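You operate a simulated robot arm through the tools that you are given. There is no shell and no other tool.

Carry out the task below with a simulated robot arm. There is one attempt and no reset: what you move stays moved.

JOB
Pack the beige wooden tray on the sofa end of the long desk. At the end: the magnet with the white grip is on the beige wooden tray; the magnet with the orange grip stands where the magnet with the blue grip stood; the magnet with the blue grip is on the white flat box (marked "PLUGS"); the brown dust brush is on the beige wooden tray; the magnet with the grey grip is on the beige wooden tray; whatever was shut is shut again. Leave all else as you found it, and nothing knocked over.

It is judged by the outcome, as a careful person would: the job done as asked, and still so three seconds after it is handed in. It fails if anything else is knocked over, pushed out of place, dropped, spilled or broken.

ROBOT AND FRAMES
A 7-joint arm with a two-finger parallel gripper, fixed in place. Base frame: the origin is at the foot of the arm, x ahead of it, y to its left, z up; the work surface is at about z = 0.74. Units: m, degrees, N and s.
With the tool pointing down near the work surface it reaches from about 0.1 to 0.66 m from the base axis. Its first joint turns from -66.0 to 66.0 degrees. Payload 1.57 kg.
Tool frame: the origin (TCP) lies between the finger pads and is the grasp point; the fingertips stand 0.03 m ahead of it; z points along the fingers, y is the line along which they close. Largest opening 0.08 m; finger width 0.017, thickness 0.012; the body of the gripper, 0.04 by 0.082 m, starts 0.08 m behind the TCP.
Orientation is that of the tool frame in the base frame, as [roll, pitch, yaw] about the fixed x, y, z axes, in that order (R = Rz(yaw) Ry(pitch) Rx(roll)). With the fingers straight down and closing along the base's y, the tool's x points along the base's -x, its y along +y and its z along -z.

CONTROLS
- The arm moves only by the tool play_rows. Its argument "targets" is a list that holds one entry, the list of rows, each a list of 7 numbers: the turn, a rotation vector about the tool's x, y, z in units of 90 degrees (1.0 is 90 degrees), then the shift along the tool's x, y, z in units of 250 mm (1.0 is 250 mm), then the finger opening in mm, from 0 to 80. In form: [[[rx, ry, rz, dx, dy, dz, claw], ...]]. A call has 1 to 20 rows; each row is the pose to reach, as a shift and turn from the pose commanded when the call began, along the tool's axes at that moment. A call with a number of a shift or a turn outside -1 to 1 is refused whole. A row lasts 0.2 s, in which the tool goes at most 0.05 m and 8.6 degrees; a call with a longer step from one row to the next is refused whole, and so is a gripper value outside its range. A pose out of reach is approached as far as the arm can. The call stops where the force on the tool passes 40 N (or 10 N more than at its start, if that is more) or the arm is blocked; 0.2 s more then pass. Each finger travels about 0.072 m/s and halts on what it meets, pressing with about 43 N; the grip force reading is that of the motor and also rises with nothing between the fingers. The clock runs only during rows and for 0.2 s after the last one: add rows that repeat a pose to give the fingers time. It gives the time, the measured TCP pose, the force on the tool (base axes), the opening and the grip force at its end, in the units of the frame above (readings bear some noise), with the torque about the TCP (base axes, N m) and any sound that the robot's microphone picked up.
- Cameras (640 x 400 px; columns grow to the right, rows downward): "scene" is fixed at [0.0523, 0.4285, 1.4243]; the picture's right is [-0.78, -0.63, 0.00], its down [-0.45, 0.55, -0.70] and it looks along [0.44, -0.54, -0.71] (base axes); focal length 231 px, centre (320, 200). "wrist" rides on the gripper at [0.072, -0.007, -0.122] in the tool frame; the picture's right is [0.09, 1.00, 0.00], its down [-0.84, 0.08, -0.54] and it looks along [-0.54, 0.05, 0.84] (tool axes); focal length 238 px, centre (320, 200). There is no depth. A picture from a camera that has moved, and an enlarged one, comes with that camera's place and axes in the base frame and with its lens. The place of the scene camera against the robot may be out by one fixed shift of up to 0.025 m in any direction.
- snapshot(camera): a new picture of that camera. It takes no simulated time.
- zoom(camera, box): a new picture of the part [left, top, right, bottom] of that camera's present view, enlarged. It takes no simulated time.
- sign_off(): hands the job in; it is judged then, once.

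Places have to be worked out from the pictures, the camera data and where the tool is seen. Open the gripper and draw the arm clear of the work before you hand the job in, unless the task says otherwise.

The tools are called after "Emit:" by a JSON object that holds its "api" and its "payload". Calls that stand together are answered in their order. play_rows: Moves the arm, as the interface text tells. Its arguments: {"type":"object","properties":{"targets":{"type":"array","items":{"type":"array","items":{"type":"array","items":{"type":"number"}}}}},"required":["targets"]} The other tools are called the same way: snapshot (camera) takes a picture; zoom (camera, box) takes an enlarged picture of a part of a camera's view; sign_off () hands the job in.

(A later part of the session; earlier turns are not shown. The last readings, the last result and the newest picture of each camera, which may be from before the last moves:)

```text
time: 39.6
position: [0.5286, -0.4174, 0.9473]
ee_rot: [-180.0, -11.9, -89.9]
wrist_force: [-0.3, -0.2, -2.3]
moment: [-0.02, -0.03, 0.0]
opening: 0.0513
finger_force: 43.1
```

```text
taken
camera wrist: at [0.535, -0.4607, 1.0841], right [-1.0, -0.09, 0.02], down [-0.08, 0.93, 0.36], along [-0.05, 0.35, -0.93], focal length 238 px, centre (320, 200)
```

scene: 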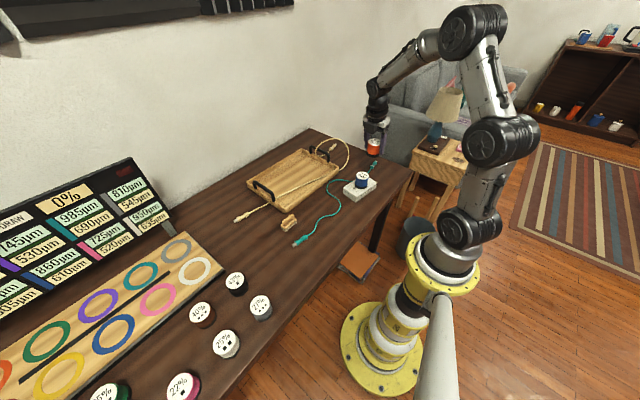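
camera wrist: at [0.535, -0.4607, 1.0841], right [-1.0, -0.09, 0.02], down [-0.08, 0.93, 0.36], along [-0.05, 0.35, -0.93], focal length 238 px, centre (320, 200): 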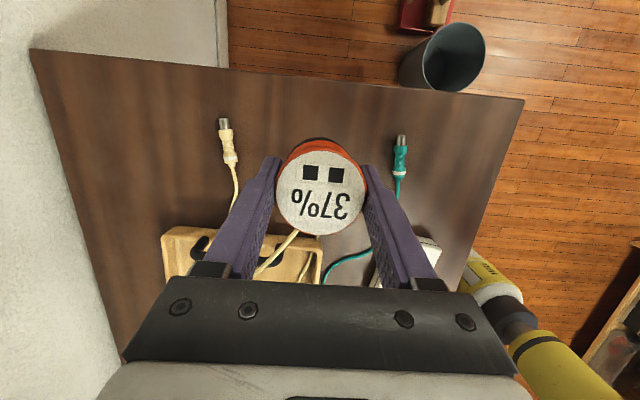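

Orange is over blue's former position at (0.529, -0.417). Descending vertically to just above the table.

Emit:
{"api": "play_rows", "payload": {"targets": [[[0, 0, 0, -0.01, 0, 0.05, 35], [0, 0, 0, -0.03, 0, 0.14, 35], [0, 0, 0, -0.051, 0, 0.24, 35], [0, 0, 0, -0.072, 0, 0.34, 35], [0, 0, 0, -0.091, 0, 0.43, 35], [0, 0, 0, -0.108, 0, 0.51, 35], [0, 0, 0, -0.121, 0, 0.57, 35], [0, 0, 0, -0.13, 0, 0.61, 35], [0, 0, 0, -0.135, 0, 0.635, 35], [0, 0, 0, -0.1375, 0, 0.647, 35], [0, 0, 0, -0.1375, 0, 0.647, 35]]]}}

Emit:
{"api": "zoom", "payload": {"camera": "scene", "box": [310, 100, 410, 170]}}

Emit:
{"api": "snapshot", "payload": {"camera": "wrist"}}

```text
time: 42.0
position: [0.5273, -0.4177, 0.7843]
ee_rot: [180.0, -12.0, -90.0]
wrist_force: [0.8, 0.2, -1.0]
moment: [-0.01, -0.02, 0.03]
opening: 0.0507
finger_force: 42.9
```

```text
5.71 times, centred on (360, 135) of scene
camera zoom: at [0.0524, 0.4284, 1.4243], right [-0.78, -0.63, 0.0], down [-0.45, 0.55, -0.7], along [0.44, -0.54, -0.71], focal length 1318 px, centre (91, 571)
```

zoom: 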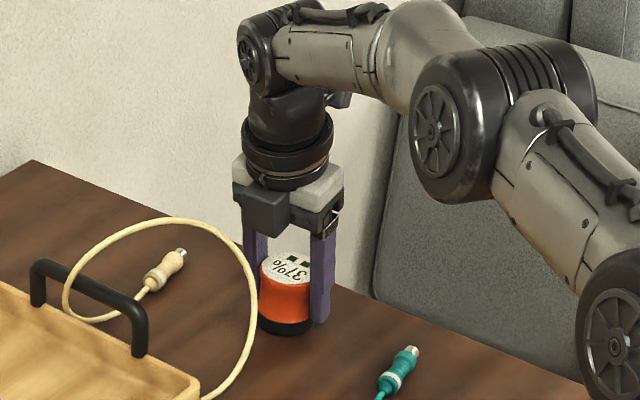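

```text
taken
camera wrist: at [0.5348, -0.4611, 0.9189], right [-1.0, -0.09, 0.02], down [-0.08, 0.93, 0.36], along [-0.05, 0.35, -0.93], focal length 238 px, centre (320, 200)
```

wrist: 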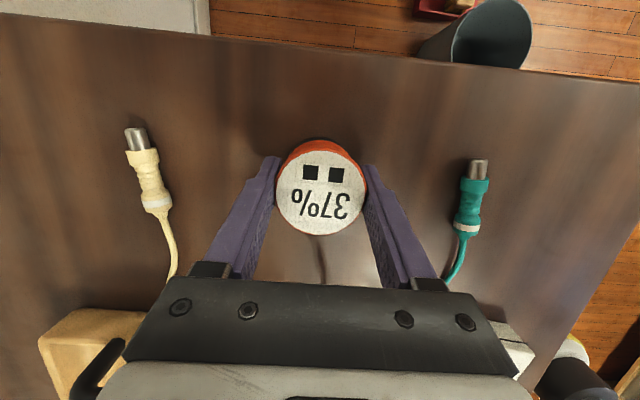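

By dead-reckoning the commanded poses, I'm about (-1.8, +2.7, +4) mm from where blue was held. Correcting that and lowering to just touch the table.

Emit:
{"api": "play_rows", "payload": {"targets": [[[0, 0, 0, 0.0072, -0.0072, 0.002, 35], [0, 0, 0, 0.0072, -0.0072, 0.008, 35], [0, 0, 0, 0.0072, -0.0072, 0.014, 35], [0, 0, 0, 0.0072, -0.0072, 0.0179, 35], [0, 0, 0, 0.0072, -0.0072, 0.0179, 35]]]}}

Emit:
{"api": "snapshot", "payload": {"camera": "wrist"}}

```text
time: 43.2
position: [0.5295, -0.4192, 0.7801]
ee_rot: [180.0, -11.9, -90.0]
wrist_force: [0.3, -0.2, -0.8]
moment: [-0.04, 0.03, 0.01]
opening: 0.0512
finger_force: 43.5
```

```text
taken
camera wrist: at [0.5367, -0.4635, 0.9152], right [-1.0, -0.09, 0.02], down [-0.08, 0.93, 0.36], along [-0.05, 0.35, -0.93], focal length 238 px, centre (320, 200)
```

wrist: 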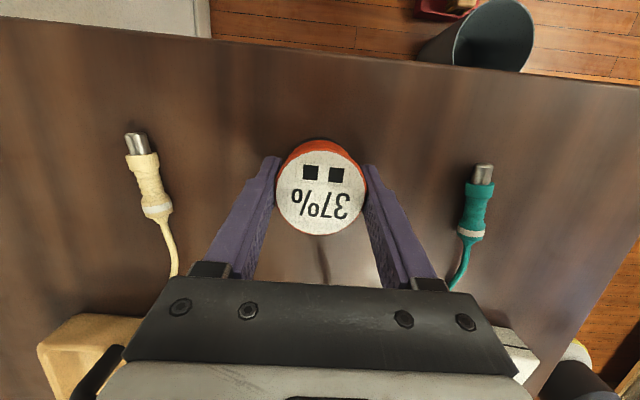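

The view matches the one from when blue was held here. Lowering 1 mm more to make contact, then releasing.

Emit:
{"api": "play_rows", "payload": {"targets": [[[0, 0, 0, -0.0004, 0, 0.002, 35], [0, 0, 0, -0.0008, 0, 0.004, 35], [0, 0, 0, -0.0008, 0, 0.004, 35]]]}}

```text
time: 44.0
position: [0.5298, -0.4198, 0.7799]
ee_rot: [-179.9, -12.0, -90.1]
wrist_force: [-0.6, 1.7, 5.6]
moment: [0.04, 0.26, -0.03]
opening: 0.0511
finger_force: 43.3
```

Light contact at about 6 N, so orange is on the table. Opening the fingers.

Emit:
{"api": "play_rows", "payload": {"targets": [[[0, 0, 0, 0, 0, 0, 50], [0, 0, 0, 0, 0, 0, 56], [0, 0, 0, 0, 0, 0, 64], [0, 0, 0, 0, 0, 0, 72], [0, 0, 0, 0, 0, 0, 72]]]}}

Emit:
{"api": "snapshot", "payload": {"camera": "wrist"}}

Emit:
{"api": "zoom", "payload": {"camera": "scene", "box": [310, 100, 410, 170]}}

```text
time: 45.2
position: [0.5299, -0.4192, 0.7785]
ee_rot: [180.0, -11.9, -90.0]
wrist_force: [-0.3, 0.6, 0.0]
moment: [-0.02, 0.01, 0.0]
opening: 0.0724
finger_force: 0.1
```

```text
taken
camera wrist: at [0.5368, -0.4637, 0.9141], right [-1.0, -0.09, 0.02], down [-0.08, 0.93, 0.36], along [-0.05, 0.35, -0.93], focal length 238 px, centre (320, 200)
```

wrist: 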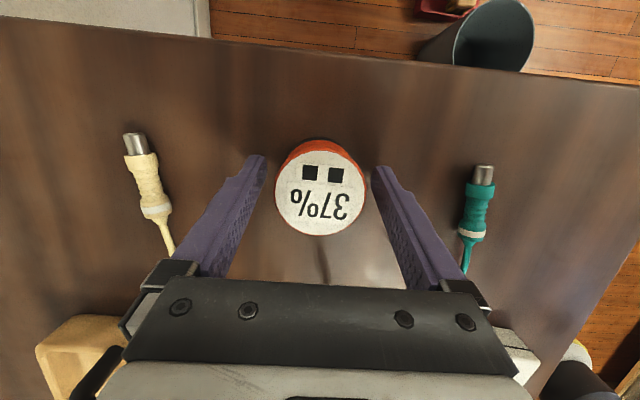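

```text
5.71 times, centred on (360, 135) of scene
camera zoom: at [0.0523, 0.4285, 1.4243], right [-0.78, -0.63, 0.0], down [-0.45, 0.55, -0.7], along [0.44, -0.54, -0.71], focal length 1318 px, centre (91, 571)
```

zoom: 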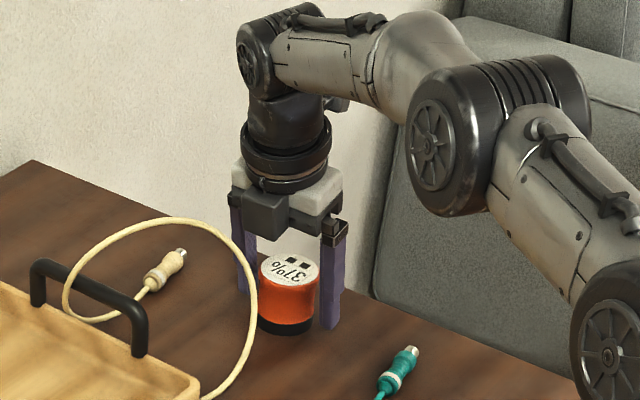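

Orange stands upright exactly where blue was. Lifting clear and retreating -x then +y, away from the cable arch.

Emit:
{"api": "play_rows", "payload": {"targets": [[[0, 0, 0, 0.006, 0, -0.03, 72], [0, 0, 0, 0.024, 0, -0.11, 72], [0, 0, 0, 0.045, 0, -0.21, 72], [0, 0, 0, 0.066, 0, -0.31, 72], [0, 0, 0, 0.087, 0, -0.41, 72], [0, 0, 0, 0.108, 0, -0.51, 72], [0, 0, 0, 0.125, 0, -0.59, 76], [0, 0, 0, 0.133, 0, -0.626, 80], [0, 0, 0, 0.133, 0, -0.626, 80]]]}}

Emit:
{"api": "play_rows", "payload": {"targets": [[[0, -0.02, 0, 0.01, 0.05, -0.05, 80], [0, -0.05, 0, 0.03, 0.17, -0.14, 80], [0, -0.08, 0, 0.04, 0.3, -0.196, 80], [0, -0.11, 0, 0.02, 0.43, -0.2, 80], [0, -0.133, 0, -0.06, 0.54, -0.217, 80], [0, -0.133, 0, -0.17, 0.6, -0.24, 80], [0, -0.133, 0, -0.3, 0.6, -0.268, 80], [0, -0.133, 0, -0.43, 0.6, -0.296, 80], [0, -0.133, 0, -0.56, 0.6, -0.323, 80], [0, -0.133, 0, -0.68, 0.6, -0.349, 80], [0, -0.133, 0, -0.741, 0.6, -0.362, 80], [0, -0.133, 0, -0.741, 0.6, -0.362, 80]]]}}

Emit:
{"api": "play_rows", "payload": {"targets": [[[0, 0, 0.05, 0, 0, 0, 80], [0, 0, 0.13, 0, 0, 0, 80], [0, 0, 0.21, 0, 0, 0, 80], [0, 0, 0.29, 0, 0, 0, 80], [0, 0, 0.37, 0, 0, 0, 80], [0, 0, 0.45, 0, 0, 0, 80], [0, 0, 0.53, 0, 0, 0, 80], [0, 0, 0.61, 0, 0, 0, 80], [0, 0, 0.69, 0, 0, 0, 80], [0, 0, 0.77, 0, 0, 0, 80], [0, 0, 0.85, 0, 0, 0, 80], [0, 0, 0.93, 0, 0, 0, 80], [0, 0, 1.0, 0, 0, 0, 80], [0, 0, 1.0, 0, 0, 0, 80]]]}}

Emit:
{"api": "snapshot", "payload": {"camera": "wrist"}}

Emit:
{"api": "snapshot", "payload": {"camera": "scene"}}

```text
time: 47.2
position: [0.529, -0.4203, 0.9389]
ee_rot: [180.0, -12.1, -89.9]
wrist_force: [0.0, 0.3, 1.0]
moment: [0.0, 0.0, -0.05]
opening: 0.0798
finger_force: 0.0
```

```text
time: 49.8
position: [0.3795, -0.2196, 0.9877]
ee_rot: [180.0, 0.0, -89.9]
wrist_force: [0.3, -0.1, -0.1]
moment: [0.0, -0.01, 0.01]
opening: 0.08
finger_force: 0.0
```

```text
time: 52.8
position: [0.3787, -0.2198, 0.9895]
ee_rot: [-179.9, 0.0, 179.8]
wrist_force: [0.0, 0.1, -0.2]
moment: [0.0, 0.01, 0.02]
opening: 0.0802
finger_force: 0.1
```

```text
taken
camera wrist: at [0.3079, -0.2253, 1.1122], right [-0.09, 1.0, 0.0], down [0.84, 0.08, 0.54], along [0.54, 0.05, -0.84], focal length 238 px, centre (320, 200)
```

wrist: 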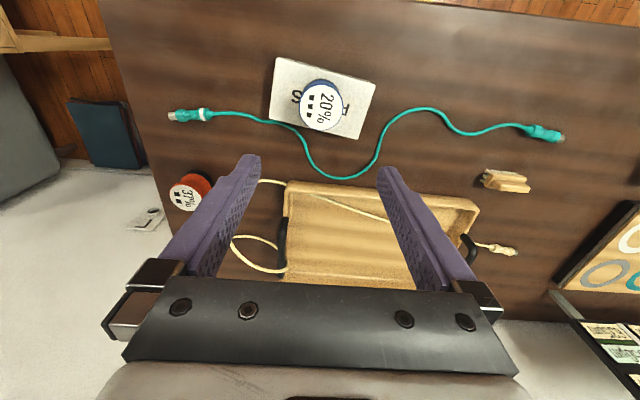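

```text
taken
```

scene: 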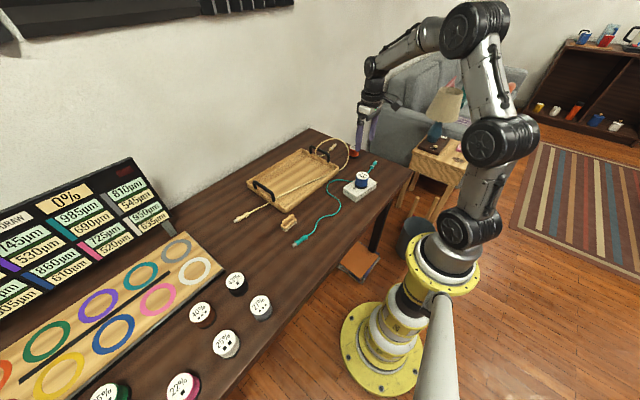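

Blue is on the box and orange is placed. Next I move over to inspect the brush and tray from closer.

Emit:
{"api": "play_rows", "payload": {"targets": [[[0, 0, 0, 0, 0.07, 0, 80], [0, 0, 0, -0.01, 0.2, 0, 80], [0, 0, 0, -0.03, 0.34, 0, 80], [0, 0, 0, -0.04, 0.48, 0, 80], [0, 0, 0, -0.05, 0.62, 0, 80], [0, 0, 0, -0.06, 0.76, 0, 80], [0, 0, 0, -0.07, 0.88, 0, 80], [0, 0, 0, -0.08, 0.96, 0, 80], [0, 0, 0, -0.08, 1.0, 0, 80], [0, 0, 0, -0.08, 1.0, 0, 80]]]}}

Emit:
{"api": "snapshot", "payload": {"camera": "wrist"}}

Emit:
{"api": "zoom", "payload": {"camera": "wrist", "box": [100, 100, 420, 300]}}

Emit:
{"api": "zoom", "payload": {"camera": "scene", "box": [230, 130, 360, 250]}}

```text
time: 55.0
position: [0.4007, 0.0306, 0.9888]
ee_rot: [-180.0, 0.1, -180.0]
wrist_force: [-0.5, -0.4, 0.7]
moment: [-0.01, 0.01, 0.01]
opening: 0.0803
finger_force: 0.1
```

```text
taken
camera wrist: at [0.3284, 0.0251, 1.1122], right [-0.09, 1.0, 0.0], down [0.84, 0.08, 0.54], along [0.54, 0.05, -0.84], focal length 238 px, centre (320, 200)
```

wrist: 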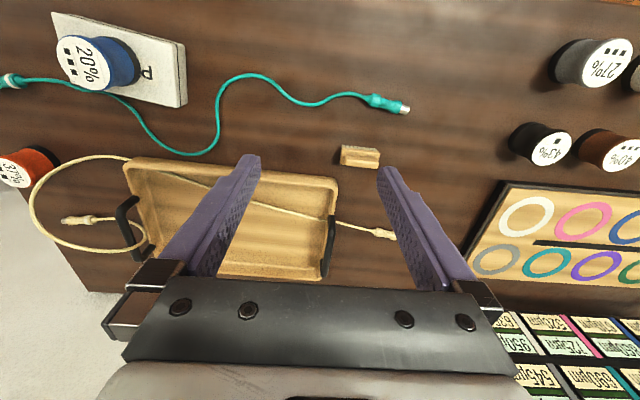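

```text
2.00 times, centred on (260, 200) of wrist
camera zoom: at [0.3284, 0.0251, 1.1122], right [-0.09, 1.0, 0.0], down [0.84, 0.08, 0.54], along [0.54, 0.05, -0.84], focal length 477 px, centre (440, 200)
```

zoom: 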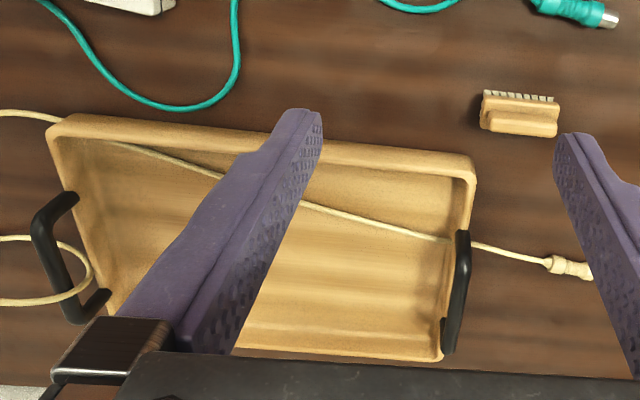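

```text
3.33 times, centred on (295, 190) of scene
camera zoom: at [0.0523, 0.4285, 1.4243], right [-0.78, -0.63, 0.0], down [-0.45, 0.55, -0.7], along [0.44, -0.54, -0.71], focal length 769 px, centre (403, 233)
```

zoom: 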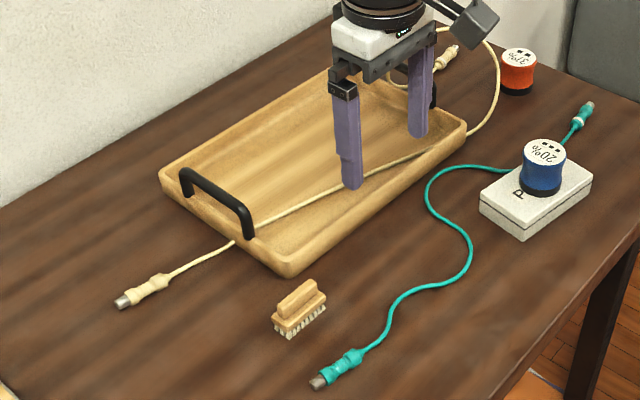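

The brush stands bristle-down with its long axis along y, at about (0.467, 0.100). The cable inside the tray lies along the floor from about (0.533, -0.20) to (0.603, 0.0). I'm moving closer above the brush for precise dimensions.

Emit:
{"api": "play_rows", "payload": {"targets": [[[0, 0, 0, -0.03, 0.05, 0.04, 80], [0, 0, 0, -0.07, 0.12, 0.12, 80], [0, 0, 0, -0.11, 0.19, 0.2, 80], [0, 0, 0, -0.15, 0.25, 0.28, 80], [0, 0, 0, -0.18, 0.28, 0.34, 80], [0, 0, 0, -0.18, 0.28, 0.36, 80], [0, 0, 0, -0.18, 0.28, 0.36, 80]]]}}

Emit:
{"api": "zoom", "payload": {"camera": "wrist", "box": [240, 80, 400, 180]}}

Emit:
{"api": "zoom", "payload": {"camera": "scene", "box": [260, 200, 320, 240]}}

Emit:
{"api": "snapshot", "payload": {"camera": "wrist"}}

```text
time: 56.6
position: [0.4433, 0.0995, 0.8984]
ee_rot: [180.0, 0.0, 180.0]
wrist_force: [0.1, 0.2, 0.8]
moment: [-0.05, 0.02, 0.04]
opening: 0.0801
finger_force: 0.1
```

```text
4.00 times, centred on (320, 130) of wrist
camera zoom: at [0.3725, 0.0946, 1.0217], right [-0.09, 1.0, 0.0], down [0.84, 0.08, 0.54], along [0.54, 0.05, -0.84], focal length 953 px, centre (320, 480)
```

zoom: 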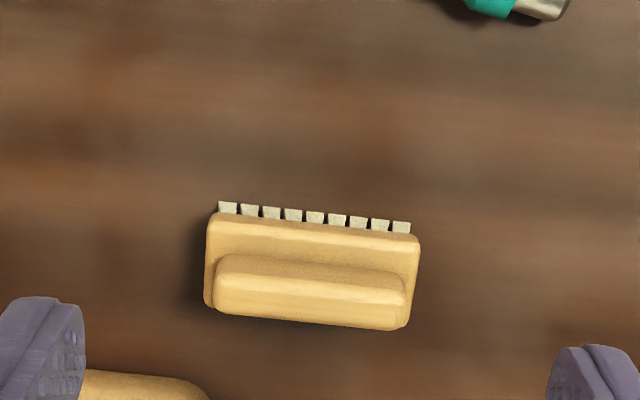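

```text
10.00 times, centred on (290, 220) of scene
camera zoom: at [0.0523, 0.4285, 1.4243], right [-0.78, -0.63, 0.0], down [-0.45, 0.55, -0.7], along [0.44, -0.54, -0.71], focal length 2306 px, centre (620, 0)
```

zoom: 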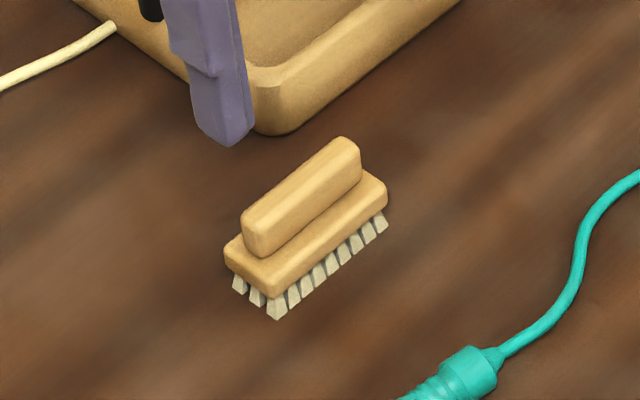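

```text
taken
camera wrist: at [0.3725, 0.0946, 1.0217], right [-0.09, 1.0, 0.0], down [0.84, 0.08, 0.54], along [0.54, 0.05, -0.84], focal length 238 px, centre (320, 200)
```

wrist: 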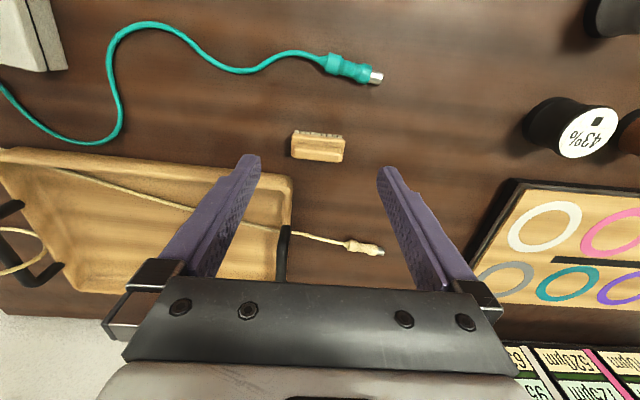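

The brush has a block about 57 mm long along y, centred at (0.470, 0.101). Block top is at z≈0.765 and handle ridge top at z≈0.784. I'll grip the block's end faces with the fingers closing along y, descending to TCP z≈0.779.

Emit:
{"api": "play_rows", "payload": {"targets": [[[0, 0, 0, -0.03, 0.002, 0.03, 80], [0, 0, 0, -0.06, 0.004, 0.09, 80], [0, 0, 0, -0.09, 0.006, 0.16, 80], [0, 0, 0, -0.107, 0.006, 0.24, 80], [0, 0, 0, -0.107, 0.006, 0.31, 80], [0, 0, 0, -0.107, 0.006, 0.37, 80], [0, 0, 0, -0.107, 0.006, 0.42, 80], [0, 0, 0, -0.107, 0.006, 0.455, 80], [0, 0, 0, -0.107, 0.006, 0.478, 80], [0, 0, 0, -0.107, 0.006, 0.478, 80]]]}}

Emit:
{"api": "snapshot", "payload": {"camera": "wrist"}}

Emit:
{"api": "zoom", "payload": {"camera": "scene", "box": [250, 180, 330, 240]}}

```text
time: 58.8
position: [0.4714, 0.1019, 0.7785]
ee_rot: [180.0, 0.0, 180.0]
wrist_force: [-0.2, -0.6, 0.0]
moment: [-0.01, -0.01, 0.0]
opening: 0.0802
finger_force: 0.0
```

```text
taken
camera wrist: at [0.3995, 0.0962, 0.9022], right [-0.09, 1.0, 0.0], down [0.84, 0.08, 0.54], along [0.54, 0.05, -0.84], focal length 238 px, centre (320, 200)
```

wrist: 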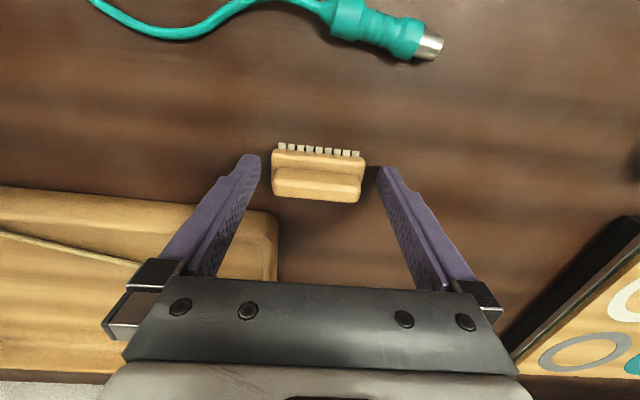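

```text
6.67 times, centred on (290, 210) of scene
camera zoom: at [0.0523, 0.4285, 1.4243], right [-0.78, -0.63, 0.0], down [-0.45, 0.55, -0.7], along [0.44, -0.54, -0.71], focal length 1538 px, centre (520, 133)
```

zoom: 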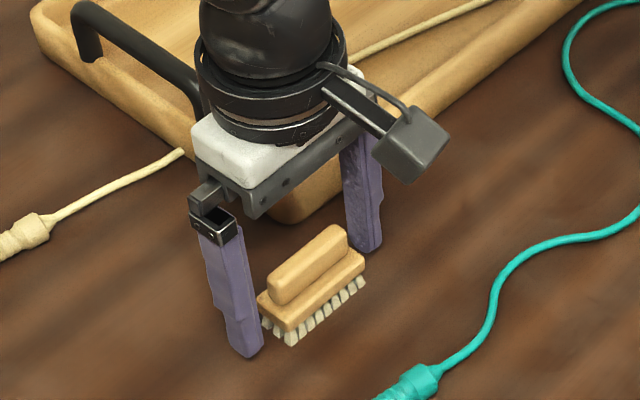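

The brush is well centred between the fingers. Closing now.

Emit:
{"api": "play_rows", "payload": {"targets": [[[0, 0, 0, 0, -0.004, 0, 78], [0, 0, 0, 0, -0.004, 0, 68], [0, 0, 0, 0, -0.004, 0, 58], [0, 0, 0, 0, -0.004, 0, 48], [0, 0, 0, 0, -0.004, 0, 42], [0, 0, 0, 0, -0.004, 0, 42]]]}}

Emit:
{"api": "snapshot", "payload": {"camera": "wrist"}}

```text
time: 60.2
position: [0.4709, 0.1017, 0.7793]
ee_rot: [180.0, -0.1, -180.0]
wrist_force: [-0.1, 0.0, -0.1]
moment: [0.02, 0.0, 0.02]
opening: 0.0587
finger_force: 43.2
```

```text
taken
camera wrist: at [0.3997, 0.0952, 0.9025], right [-0.09, 1.0, 0.0], down [0.84, 0.08, 0.54], along [0.54, 0.05, -0.84], focal length 238 px, centre (320, 200)
```

wrist: 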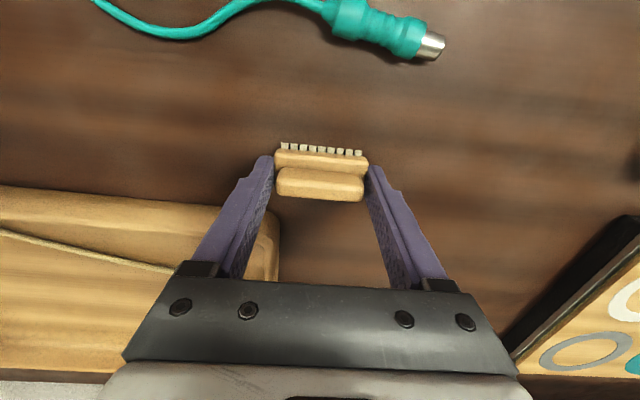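

Gripped the brush at 58.7 mm. Lifting straight up.

Emit:
{"api": "play_rows", "payload": {"targets": [[[0, 0, 0, 0, 0, -0.02, 42], [0, 0, 0, 0, 0, -0.07, 42], [0, 0, 0, 0, 0, -0.15, 42], [0, 0, 0, 0, 0, -0.24, 42], [0, 0, 0, 0, 0, -0.33, 42], [0, 0, 0, 0, 0, -0.42, 42], [0, 0, 0, 0, 0, -0.48, 42], [0, 0, 0, 0, 0, -0.48, 42]]]}}

Emit:
{"api": "snapshot", "payload": {"camera": "wrist"}}

Emit:
{"api": "zoom", "payload": {"camera": "scene", "box": [240, 110, 340, 240]}}

```text
time: 62.0
position: [0.4705, 0.1016, 0.8987]
ee_rot: [-180.0, 0.0, -179.9]
wrist_force: [0.5, 0.1, -0.6]
moment: [0.0, 0.01, 0.0]
opening: 0.0587
finger_force: 43.3
```

```text
taken
camera wrist: at [0.3994, 0.0952, 1.023], right [-0.09, 1.0, 0.0], down [0.84, 0.08, 0.54], along [0.54, 0.05, -0.84], focal length 238 px, centre (320, 200)
```

wrist: 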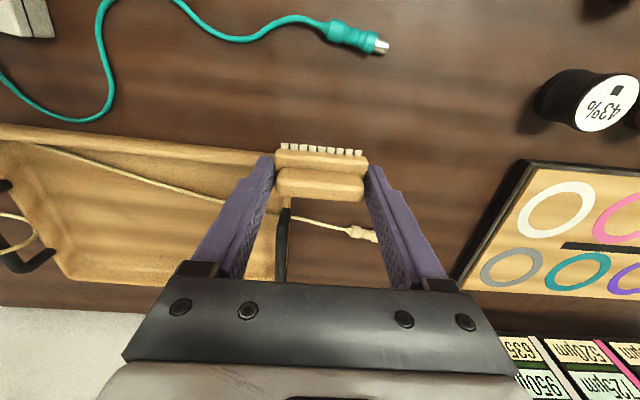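

```text
3.08 times, centred on (290, 175) of scene
camera zoom: at [0.0523, 0.4285, 1.4243], right [-0.78, -0.63, 0.0], down [-0.45, 0.55, -0.7], along [0.44, -0.54, -0.71], focal length 710 px, centre (412, 277)
```

zoom: 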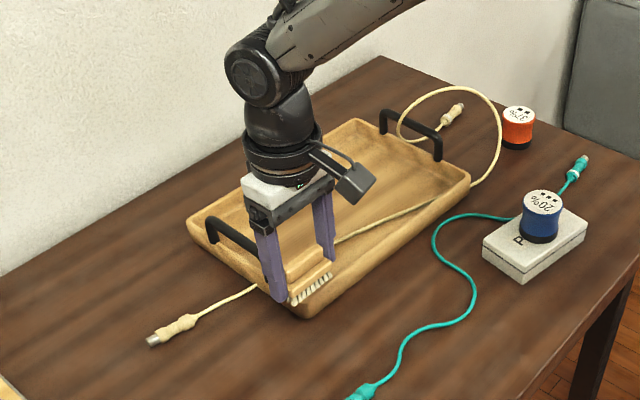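

Brush is level in the grip. Planned spot is (0.558, -0.005), between the tray's near wall (x≈0.52) and the cable (x≈0.59 there). Moving over it.

Emit:
{"api": "play_rows", "payload": {"targets": [[[0, 0, 0, -0.03, -0.04, 0, 42], [0, 0, 0, -0.09, -0.11, 0, 42], [0, 0, 0, -0.16, -0.19, 0, 42], [0, 0, 0, -0.23, -0.28, 0, 42], [0, 0, 0, -0.29, -0.36, 0, 42], [0, 0, 0, -0.335, -0.41, 0, 42], [0, 0, 0, -0.35, -0.426, 0, 42], [0, 0, 0, -0.35, -0.426, 0, 42]]]}}

Emit:
{"api": "snapshot", "payload": {"camera": "wrist"}}

Emit:
{"api": "zoom", "payload": {"camera": "scene", "box": [240, 110, 360, 220]}}

```text
time: 63.8
position: [0.559, -0.0053, 0.8983]
ee_rot: [-180.0, 0.0, -179.8]
wrist_force: [0.0, -0.3, 0.0]
moment: [-0.02, 0.04, 0.01]
opening: 0.0588
finger_force: 43.3
```

```text
taken
camera wrist: at [0.4869, -0.0116, 1.0226], right [-0.09, 1.0, 0.0], down [0.84, 0.08, 0.54], along [0.54, 0.05, -0.84], focal length 238 px, centre (320, 200)
```

wrist: 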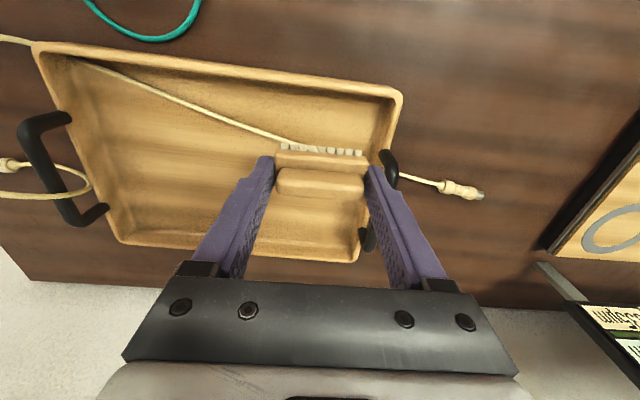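

```text
3.64 times, centred on (300, 165) of scene
camera zoom: at [0.0523, 0.4285, 1.4243], right [-0.78, -0.63, 0.0], down [-0.45, 0.55, -0.7], along [0.44, -0.54, -0.71], focal length 839 px, centre (393, 327)
```

zoom: 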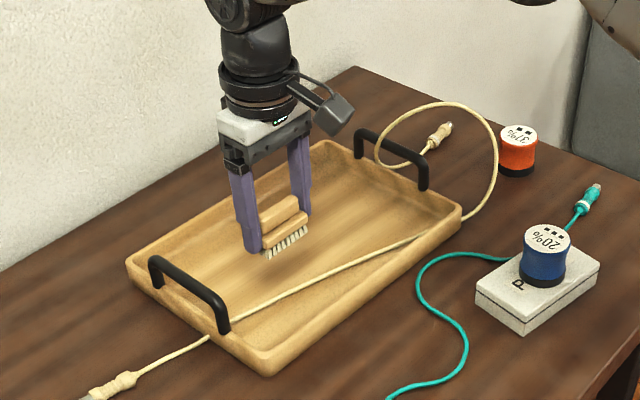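

From here the floor's near edge is x≈0.528 and the cable follows x≈0.595+0.32·y. I'll shift to (0.555, 0.0) for even clearance and descend to just above the tray floor.

Emit:
{"api": "play_rows", "payload": {"targets": [[[0, 0, 0, 0.006, 0.01, 0.03, 42], [0, 0, 0, 0.012, 0.02, 0.1, 42], [0, 0, 0, 0.012, 0.02, 0.18, 42], [0, 0, 0, 0.012, 0.02, 0.26, 42], [0, 0, 0, 0.012, 0.02, 0.32, 42], [0, 0, 0, 0.012, 0.02, 0.365, 42], [0, 0, 0, 0.012, 0.02, 0.395, 42], [0, 0, 0, 0.012, 0.02, 0.409, 42], [0, 0, 0, 0.012, 0.02, 0.409, 42]]]}}

Emit:
{"api": "snapshot", "payload": {"camera": "wrist"}}

Emit:
{"api": "zoom", "payload": {"camera": "scene", "box": [250, 140, 340, 210]}}

```text
time: 65.8
position: [0.5551, -0.0007, 0.796]
ee_rot: [-179.8, 0.0, 180.0]
wrist_force: [0.7, -0.6, -1.1]
moment: [0.01, 0.02, 0.01]
opening: 0.0588
finger_force: 43.3
```

```text
taken
camera wrist: at [0.484, -0.0063, 0.9201], right [-0.09, 1.0, 0.0], down [0.84, 0.08, 0.54], along [0.54, 0.05, -0.84], focal length 238 px, centre (320, 200)
```

wrist: 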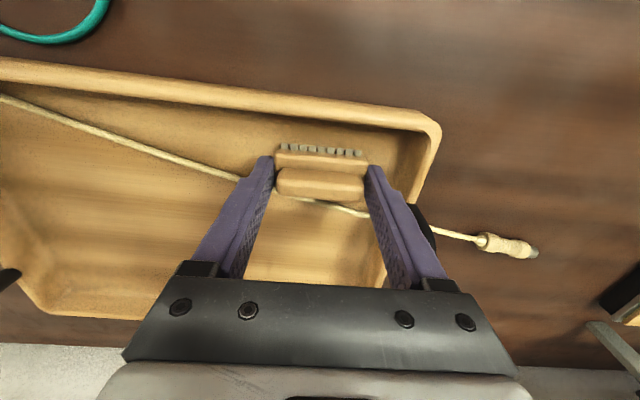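

```text
5.71 times, centred on (295, 175) of scene
camera zoom: at [0.0523, 0.4285, 1.4243], right [-0.78, -0.63, 0.0], down [-0.45, 0.55, -0.7], along [0.44, -0.54, -0.71], focal length 1318 px, centre (463, 343)
```

zoom: 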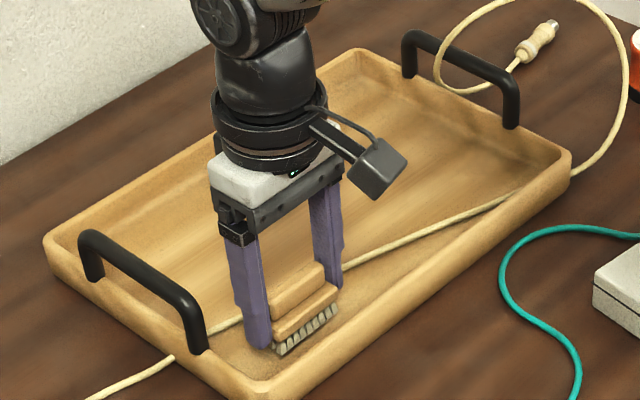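

The brush sits between near wall and cable with margin. Lowering slowly to touch the floor.

Emit:
{"api": "play_rows", "payload": {"targets": [[[0, 0, 0, 0, 0, 0.005, 42], [0, 0, 0, 0, 0, 0.01, 42], [0, 0, 0, 0, 0, 0.015, 42], [0, 0, 0, 0, 0, 0.015, 42]]]}}

```text
time: 66.8
position: [0.5546, 0.0003, 0.7925]
ee_rot: [180.0, 0.0, -180.0]
wrist_force: [-0.6, 0.1, 0.1]
moment: [0.02, 0.01, 0.03]
opening: 0.0588
finger_force: 42.7
```

No contact yet at z≈0.7925. Continuing down in 1 mm steps.

Emit:
{"api": "play_rows", "payload": {"targets": [[[0, 0, 0, 0, 0, 0.004, 42], [0, 0, 0, 0, 0, 0.008, 42], [0, 0, 0, 0, 0, 0.008, 42]]]}}

```text
time: 67.6
position: [0.5562, 0.0004, 0.7911]
ee_rot: [180.0, 0.0, 180.0]
wrist_force: [-0.2, -0.6, -0.9]
moment: [0.01, 0.04, -0.03]
opening: 0.0591
finger_force: 43.3
```

Emit:
{"api": "play_rows", "payload": {"targets": [[[0, 0, 0, 0, 0, 0.004, 42], [0, 0, 0, 0, 0, 0.008, 42], [0, 0, 0, 0, 0, 0.008, 42]]]}}

Emit:
{"api": "zoom", "payload": {"camera": "scene", "box": [270, 165, 320, 200]}}

```text
time: 68.4
position: [0.5559, -0.0012, 0.7894]
ee_rot: [-180.0, 0.0, -179.9]
wrist_force: [0.8, 0.3, -0.7]
moment: [-0.02, 0.04, -0.01]
opening: 0.0586
finger_force: 43.1
```

```text
11.43 times, centred on (295, 182) of scene
camera zoom: at [0.0523, 0.4285, 1.4243], right [-0.78, -0.63, 0.0], down [-0.45, 0.55, -0.7], along [0.44, -0.54, -0.71], focal length 2636 px, centre (606, 400)
```

zoom: 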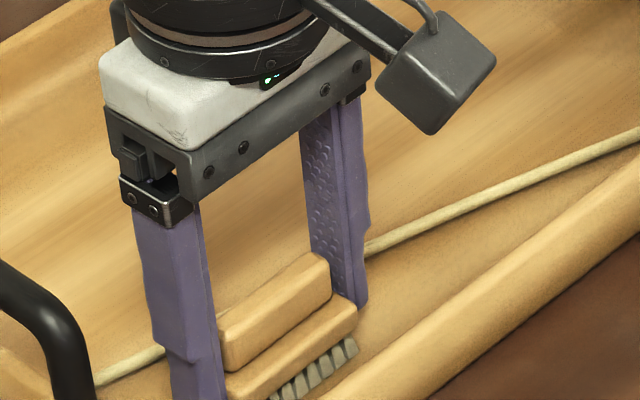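

Still no contact. Continuing slowly.

Emit:
{"api": "play_rows", "payload": {"targets": [[[0, 0, 0, 0, 0, 0.004, 42], [0, 0, 0, 0, 0, 0.008, 42], [0, 0, 0, 0, 0, 0.008, 42]]]}}

Emit:
{"api": "play_rows", "payload": {"targets": [[[0, 0, 0, 0, 0, 0.003, 42], [0, 0, 0, 0, 0, 0.006, 42], [0, 0, 0, 0, 0, 0.006, 42]]]}}

```text
time: 69.2
position: [0.5555, -0.0008, 0.788]
ee_rot: [180.0, 0.0, 180.0]
wrist_force: [-0.7, -0.4, 1.3]
moment: [0.04, 0.03, 0.04]
opening: 0.0589
finger_force: 42.7
```

```text
time: 70.0
position: [0.5554, -0.0014, 0.787]
ee_rot: [180.0, 0.1, -180.0]
wrist_force: [-5.4, -1.2, 13.9]
moment: [0.03, 0.3, -0.01]
opening: 0.0587
finger_force: 43.1
```

Contact at about 14 N, so the tray floor is at z≈0.748. Backing off half a millimetre and opening to 72 mm.

Emit:
{"api": "play_rows", "payload": {"targets": [[[0, 0, 0, 0, 0, -0.003, 42], [0, 0, 0, 0, 0, -0.003, 57], [0, 0, 0, 0, 0, -0.003, 63], [0, 0, 0, 0, 0, -0.003, 70], [0, 0, 0, 0, 0, -0.003, 72], [0, 0, 0, 0, 0, -0.003, 72]]]}}

Emit:
{"api": "snapshot", "payload": {"camera": "wrist"}}

Emit:
{"api": "zoom", "payload": {"camera": "scene", "box": [250, 140, 340, 210]}}

```text
time: 71.4
position: [0.5563, -0.0001, 0.7857]
ee_rot: [180.0, 0.0, -180.0]
wrist_force: [0.1, 0.2, 0.2]
moment: [-0.05, -0.03, 0.0]
opening: 0.0718
finger_force: 0.0
```

```text
taken
camera wrist: at [0.4845, -0.0064, 0.9096], right [-0.09, 1.0, 0.0], down [0.84, 0.08, 0.54], along [0.54, 0.05, -0.84], focal length 238 px, centre (320, 200)
```

wrist: 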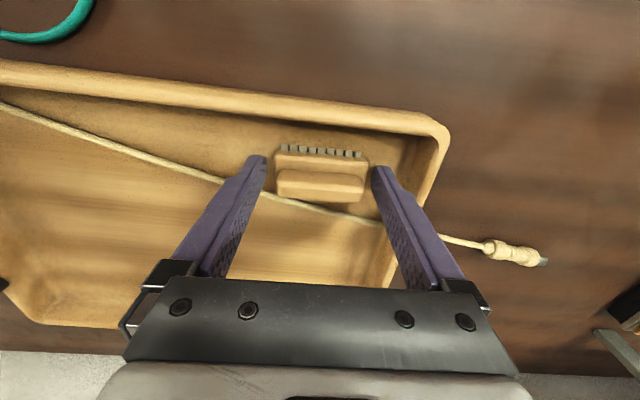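

```text
5.71 times, centred on (295, 175) of scene
camera zoom: at [0.0523, 0.4285, 1.4243], right [-0.78, -0.63, 0.0], down [-0.45, 0.55, -0.7], along [0.44, -0.54, -0.71], focal length 1318 px, centre (463, 343)
```

zoom: 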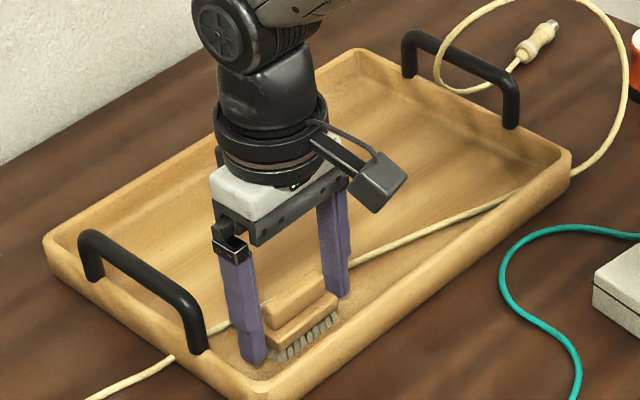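

Brush released upright on the tray floor, clear of the cable. Lifting up and heading toward the grey and white magnets.

Emit:
{"api": "play_rows", "payload": {"targets": [[[0, 0, 0, 0, 0, -0.03, 72], [0, 0, 0, 0, 0, -0.1, 72], [0, 0, 0, 0, 0, -0.2, 72], [0, 0, 0, 0, 0, -0.3, 76], [0, 0, 0, 0, 0, -0.4, 80], [0, 0, 0, 0, 0, -0.5, 80], [0, 0, 0, 0, 0, -0.58, 80], [0, 0, 0, 0, 0, -0.6, 80], [0, 0, 0, 0, 0, -0.6, 80]]]}}

Emit:
{"api": "play_rows", "payload": {"targets": [[[0, 0, 0, 0.03, 0.04, -0.01, 80], [0, 0, 0, 0.1, 0.13, -0.03, 80], [0, 0, 0, 0.18, 0.23, -0.05, 80], [0, 0, 0, 0.26, 0.34, -0.07, 80], [0, 0, 0, 0.34, 0.45, -0.09, 80], [0, 0, 0, 0.42, 0.56, -0.1, 80], [0, 0, 0, 0.5, 0.67, -0.11, 80], [0, 0, 0, 0.58, 0.78, -0.12, 80], [0, 0, 0, 0.66, 0.88, -0.12, 80], [0, 0, 0, 0.73, 0.96, -0.12, 80], [0, 0, 0, 0.76, 1.0, -0.12, 80], [0, 0, 0, 0.76, 1.0, -0.12, 80]]]}}

Emit:
{"api": "snapshot", "payload": {"camera": "wrist"}}

Emit:
{"api": "snapshot", "payload": {"camera": "scene"}}

```text
time: 73.4
position: [0.5563, -0.0007, 0.9373]
ee_rot: [-179.9, 0.0, -180.0]
wrist_force: [-0.9, -0.4, 0.7]
moment: [-0.04, 0.02, 0.05]
opening: 0.0801
finger_force: 0.0
```

```text
time: 76.0
position: [0.3653, 0.2495, 0.9657]
ee_rot: [-179.9, 0.0, 180.0]
wrist_force: [-0.6, -0.7, 0.1]
moment: [-0.03, 0.02, 0.0]
opening: 0.0801
finger_force: 0.1
```

```text
taken
camera wrist: at [0.2941, 0.2439, 1.0891], right [-0.09, 1.0, 0.0], down [0.84, 0.08, 0.54], along [0.54, 0.05, -0.84], focal length 238 px, centre (320, 200)
```

wrist: 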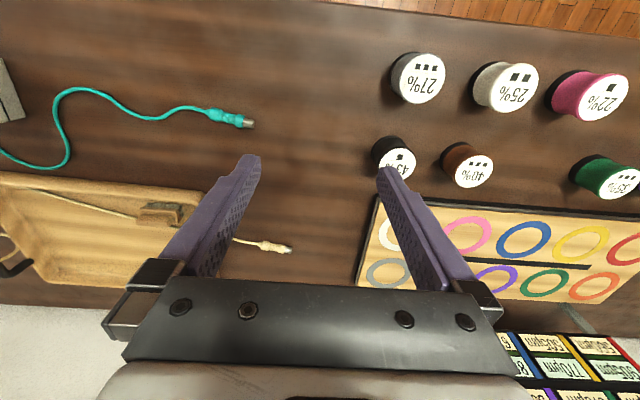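

```text
taken
```

scene: 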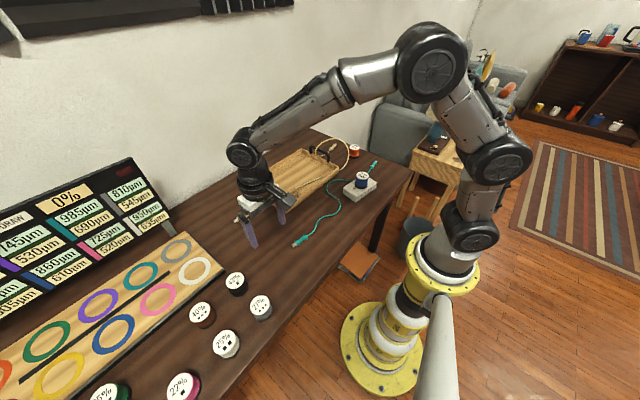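

Zooming in on the grey (27%) and white (25%) magnets and their neighbours.

Emit:
{"api": "zoom", "payload": {"camera": "wrist", "box": [360, 30, 640, 205]}}

Emit:
{"api": "zoom", "payload": {"camera": "scene", "box": [160, 250, 300, 380]}}

```text
2.29 times, centred on (500, 118) of wrist
camera zoom: at [0.2941, 0.2439, 1.0891], right [-0.09, 1.0, 0.0], down [0.84, 0.08, 0.54], along [0.54, 0.05, -0.84], focal length 545 px, centre (-91, 389)
```

zoom: 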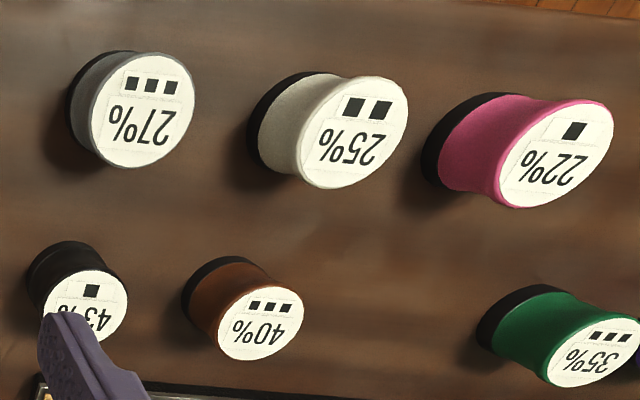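

```text
3.08 times, centred on (230, 315) of scene
camera zoom: at [0.0523, 0.4285, 1.4243], right [-0.78, -0.63, 0.0], down [-0.45, 0.55, -0.7], along [0.44, -0.54, -0.71], focal length 710 px, centre (597, -154)
```

zoom: 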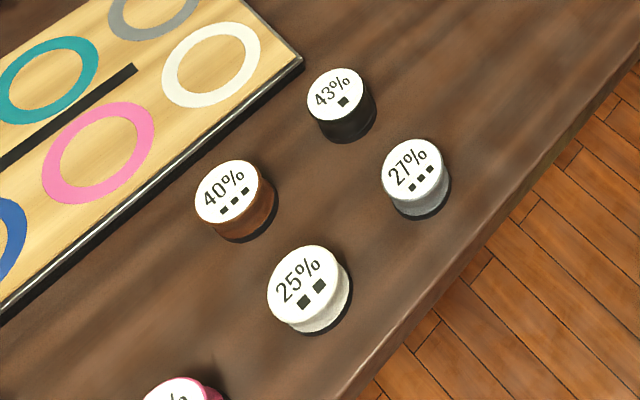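

Grey is at about (0.313, 0.360) and white at about (0.313, 0.468), both well separated from their neighbours. Hovering above grey.

Emit:
{"api": "play_rows", "payload": {"targets": [[[0, 0, 0, 0.03, 0.06, 0.02, 80], [0, 0, 0, 0.08, 0.17, 0.05, 80], [0, 0, 0, 0.14, 0.29, 0.09, 80], [0, 0, 0, 0.19, 0.39, 0.12, 80], [0, 0, 0, 0.208, 0.442, 0.14, 80], [0, 0, 0, 0.208, 0.442, 0.14, 80]]]}}

Emit:
{"api": "zoom", "payload": {"camera": "wrist", "box": [240, 70, 400, 170]}}

Emit:
{"api": "snapshot", "payload": {"camera": "wrist"}}

```text
time: 77.4
position: [0.3132, 0.3606, 0.9325]
ee_rot: [-180.0, 0.1, 180.0]
wrist_force: [0.8, 0.7, 0.2]
moment: [0.02, 0.0, 0.0]
opening: 0.0797
finger_force: 0.1
```

```text
4.00 times, centred on (320, 120) of wrist
camera zoom: at [0.2417, 0.3548, 1.0547], right [-0.09, 1.0, 0.0], down [0.84, 0.08, 0.54], along [0.54, 0.05, -0.84], focal length 953 px, centre (320, 520)
```

zoom: 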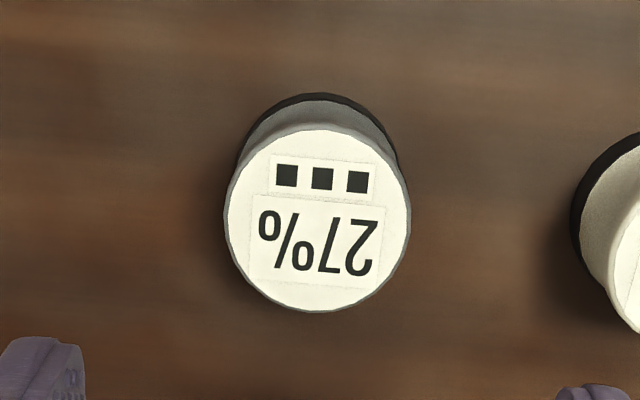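

```text
taken
camera wrist: at [0.2417, 0.3548, 1.0547], right [-0.09, 1.0, 0.0], down [0.84, 0.08, 0.54], along [0.54, 0.05, -0.84], focal length 238 px, centre (320, 200)
```

wrist: 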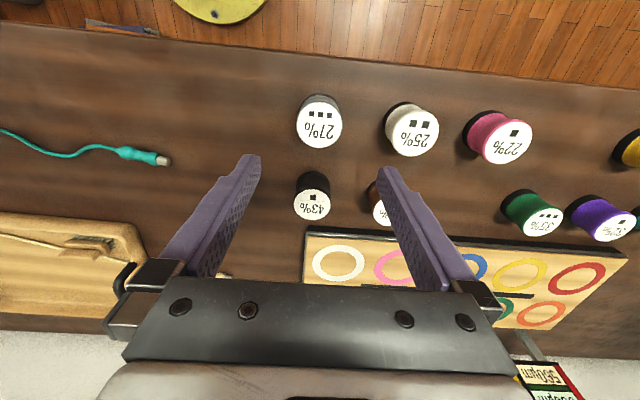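

Grey confirmed at (0.313, 0.361), directly below the TCP. Descending vertically.

Emit:
{"api": "play_rows", "payload": {"targets": [[[0, 0, 0, 0, 0, 0.04, 76], [0, 0, 0, 0, 0, 0.13, 72], [0, 0, 0, 0, 0, 0.23, 72], [0, 0, 0, 0, 0, 0.33, 72], [0, 0, 0, 0, 0, 0.42, 72], [0, 0, 0, 0, 0, 0.5, 72], [0, 0, 0, 0, 0, 0.56, 72], [0, 0, 0, 0, 0, 0.6, 72], [0, 0, 0, 0, 0, 0.612, 72], [0, 0, 0, 0, 0, 0.612, 72]]]}}

Emit:
{"api": "snapshot", "payload": {"camera": "wrist"}}

```text
time: 79.6
position: [0.3136, 0.3619, 0.7765]
ee_rot: [180.0, 0.0, 180.0]
wrist_force: [0.4, 0.4, 0.5]
moment: [-0.01, 0.0, 0.02]
opening: 0.0717
finger_force: 0.0
```

```text
taken
camera wrist: at [0.2417, 0.3545, 0.9016], right [-0.09, 1.0, 0.0], down [0.84, 0.08, 0.54], along [0.54, 0.05, -0.84], focal length 238 px, centre (320, 200)
```

wrist: 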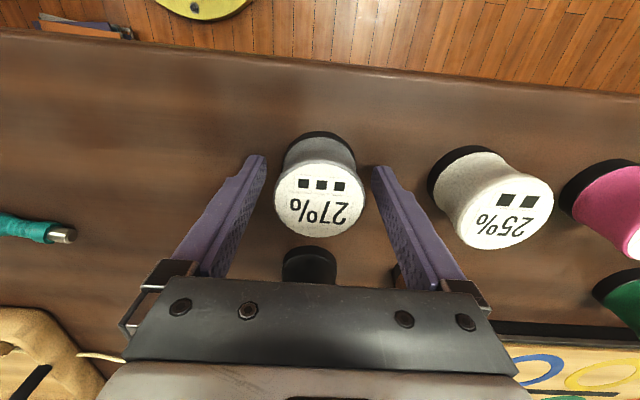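

Fingers straddle grey symmetrically. Closing.

Emit:
{"api": "play_rows", "payload": {"targets": [[[0, 0, 0, 0, 0, 0, 70], [0, 0, 0, 0, 0, 0, 60], [0, 0, 0, 0, 0, 0, 48], [0, 0, 0, 0, 0, 0, 40], [0, 0, 0, 0, 0, 0, 35], [0, 0, 0, 0, 0, 0, 35]]]}}

Emit:
{"api": "snapshot", "payload": {"camera": "wrist"}}

```text
time: 81.0
position: [0.3119, 0.3606, 0.7773]
ee_rot: [-179.9, -0.1, -179.9]
wrist_force: [0.4, -1.4, 0.0]
moment: [-0.01, -0.01, 0.02]
opening: 0.0513
finger_force: 43.2
```

```text
taken
camera wrist: at [0.2416, 0.3544, 0.9018], right [-0.09, 1.0, 0.0], down [0.84, 0.08, 0.54], along [0.54, 0.05, -0.84], focal length 238 px, centre (320, 200)
```

wrist: 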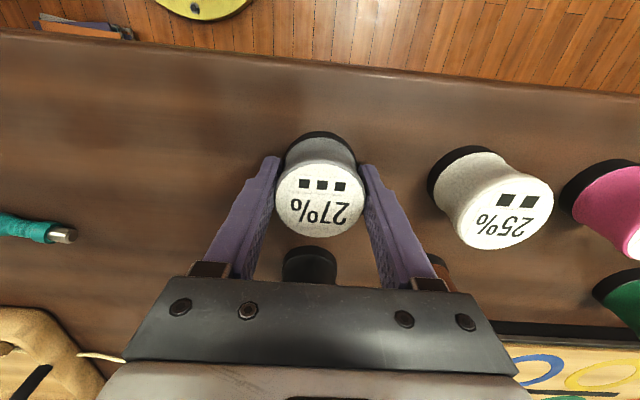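

Grey gripped at 51.3 mm. Lifting and carrying it toward the tray's far side.

Emit:
{"api": "play_rows", "payload": {"targets": [[[0, 0, 0, 0, 0, -0.02, 35], [0, 0, 0, 0, 0, -0.07, 35], [0, 0, 0, 0, 0, -0.16, 35], [0, 0, 0, 0, 0, -0.26, 35], [0, 0, 0, 0, 0, -0.36, 35], [0, 0, 0, 0, 0, -0.46, 35], [0, 0, 0, 0, 0, -0.56, 35], [0, 0, 0, 0, 0, -0.64, 35], [0, 0, 0, 0, 0, -0.68, 35], [0, 0, 0, 0, 0, -0.68, 35]]]}}

Emit:
{"api": "play_rows", "payload": {"targets": [[[0, 0, 0, -0.03, -0.04, 0, 35], [0, 0, 0, -0.09, -0.13, 0, 35], [0, 0, 0, -0.16, -0.23, 0, 35], [0, 0, 0, -0.23, -0.34, 0, 35], [0, 0, 0, -0.3, -0.45, 0, 35], [0, 0, 0, -0.38, -0.56, 0, 35], [0, 0, 0, -0.45, -0.67, 0, 35], [0, 0, 0, -0.52, -0.77, 0, 35], [0, 0, 0, -0.57, -0.84, 0, 35], [0, 0, 0, -0.6, -0.88, 0, 35], [0, 0, 0, -0.6, -0.88, 0, 35]]]}}

Emit:
{"api": "snapshot", "payload": {"camera": "wrist"}}

```text
time: 83.2
position: [0.3153, 0.3594, 0.9474]
ee_rot: [180.0, 0.1, -180.0]
wrist_force: [1.2, 0.6, -2.0]
moment: [-0.02, -0.03, 0.03]
opening: 0.0509
finger_force: 43.1
```

```text
time: 85.6
position: [0.465, 0.1386, 0.9484]
ee_rot: [-179.9, 0.0, -179.9]
wrist_force: [1.4, -0.7, -2.6]
moment: [-0.01, 0.01, -0.03]
opening: 0.0512
finger_force: 42.9
```

```text
taken
camera wrist: at [0.3924, 0.1335, 1.0717], right [-0.09, 1.0, 0.0], down [0.84, 0.08, 0.54], along [0.54, 0.05, -0.84], focal length 238 px, centre (320, 200)
```

wrist: 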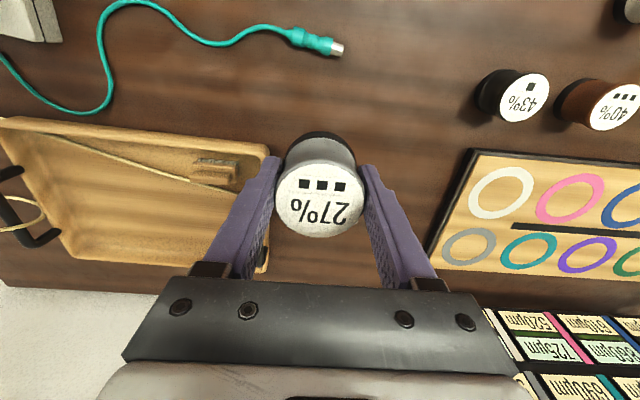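

Grey is held steady. Continuing to hover above (0.622, -0.075) on the far side of the cable.

Emit:
{"api": "play_rows", "payload": {"targets": [[[0, 0, 0, -0.03, -0.04, 0, 35], [0, 0, 0, -0.09, -0.12, 0, 35], [0, 0, 0, -0.16, -0.22, 0, 35], [0, 0, 0, -0.24, -0.33, 0, 35], [0, 0, 0, -0.32, -0.44, 0, 35], [0, 0, 0, -0.4, -0.55, 0, 35], [0, 0, 0, -0.48, -0.65, 0, 35], [0, 0, 0, -0.55, -0.75, 0, 35], [0, 0, 0, -0.6, -0.82, 0, 35], [0, 0, 0, -0.628, -0.854, 0, 35], [0, 0, 0, -0.628, -0.854, 0, 35]]]}}

Emit:
{"api": "snapshot", "payload": {"camera": "wrist"}}

Emit:
{"api": "snapshot", "payload": {"camera": "scene"}}

```text
time: 88.0
position: [0.62, -0.0736, 0.9486]
ee_rot: [180.0, 0.0, -180.0]
wrist_force: [0.3, -0.3, -2.5]
moment: [0.01, 0.01, -0.02]
opening: 0.0512
finger_force: 42.9
```

```text
taken
camera wrist: at [0.5489, -0.0795, 1.0722], right [-0.09, 1.0, 0.0], down [0.84, 0.08, 0.54], along [0.54, 0.05, -0.84], focal length 238 px, centre (320, 200)
```

wrist: 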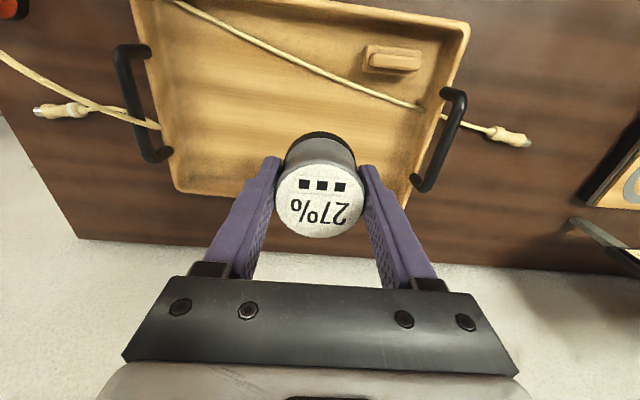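

```text
taken
```

scene: 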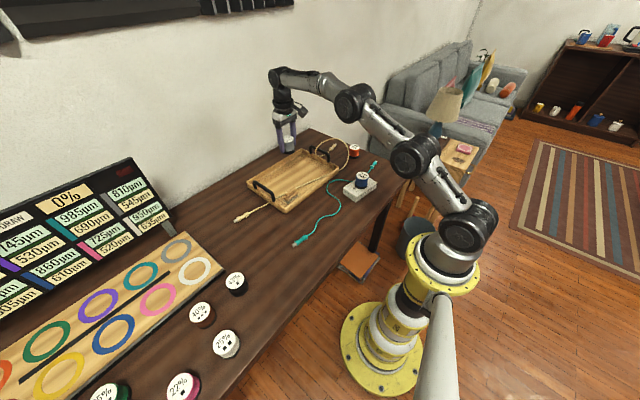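

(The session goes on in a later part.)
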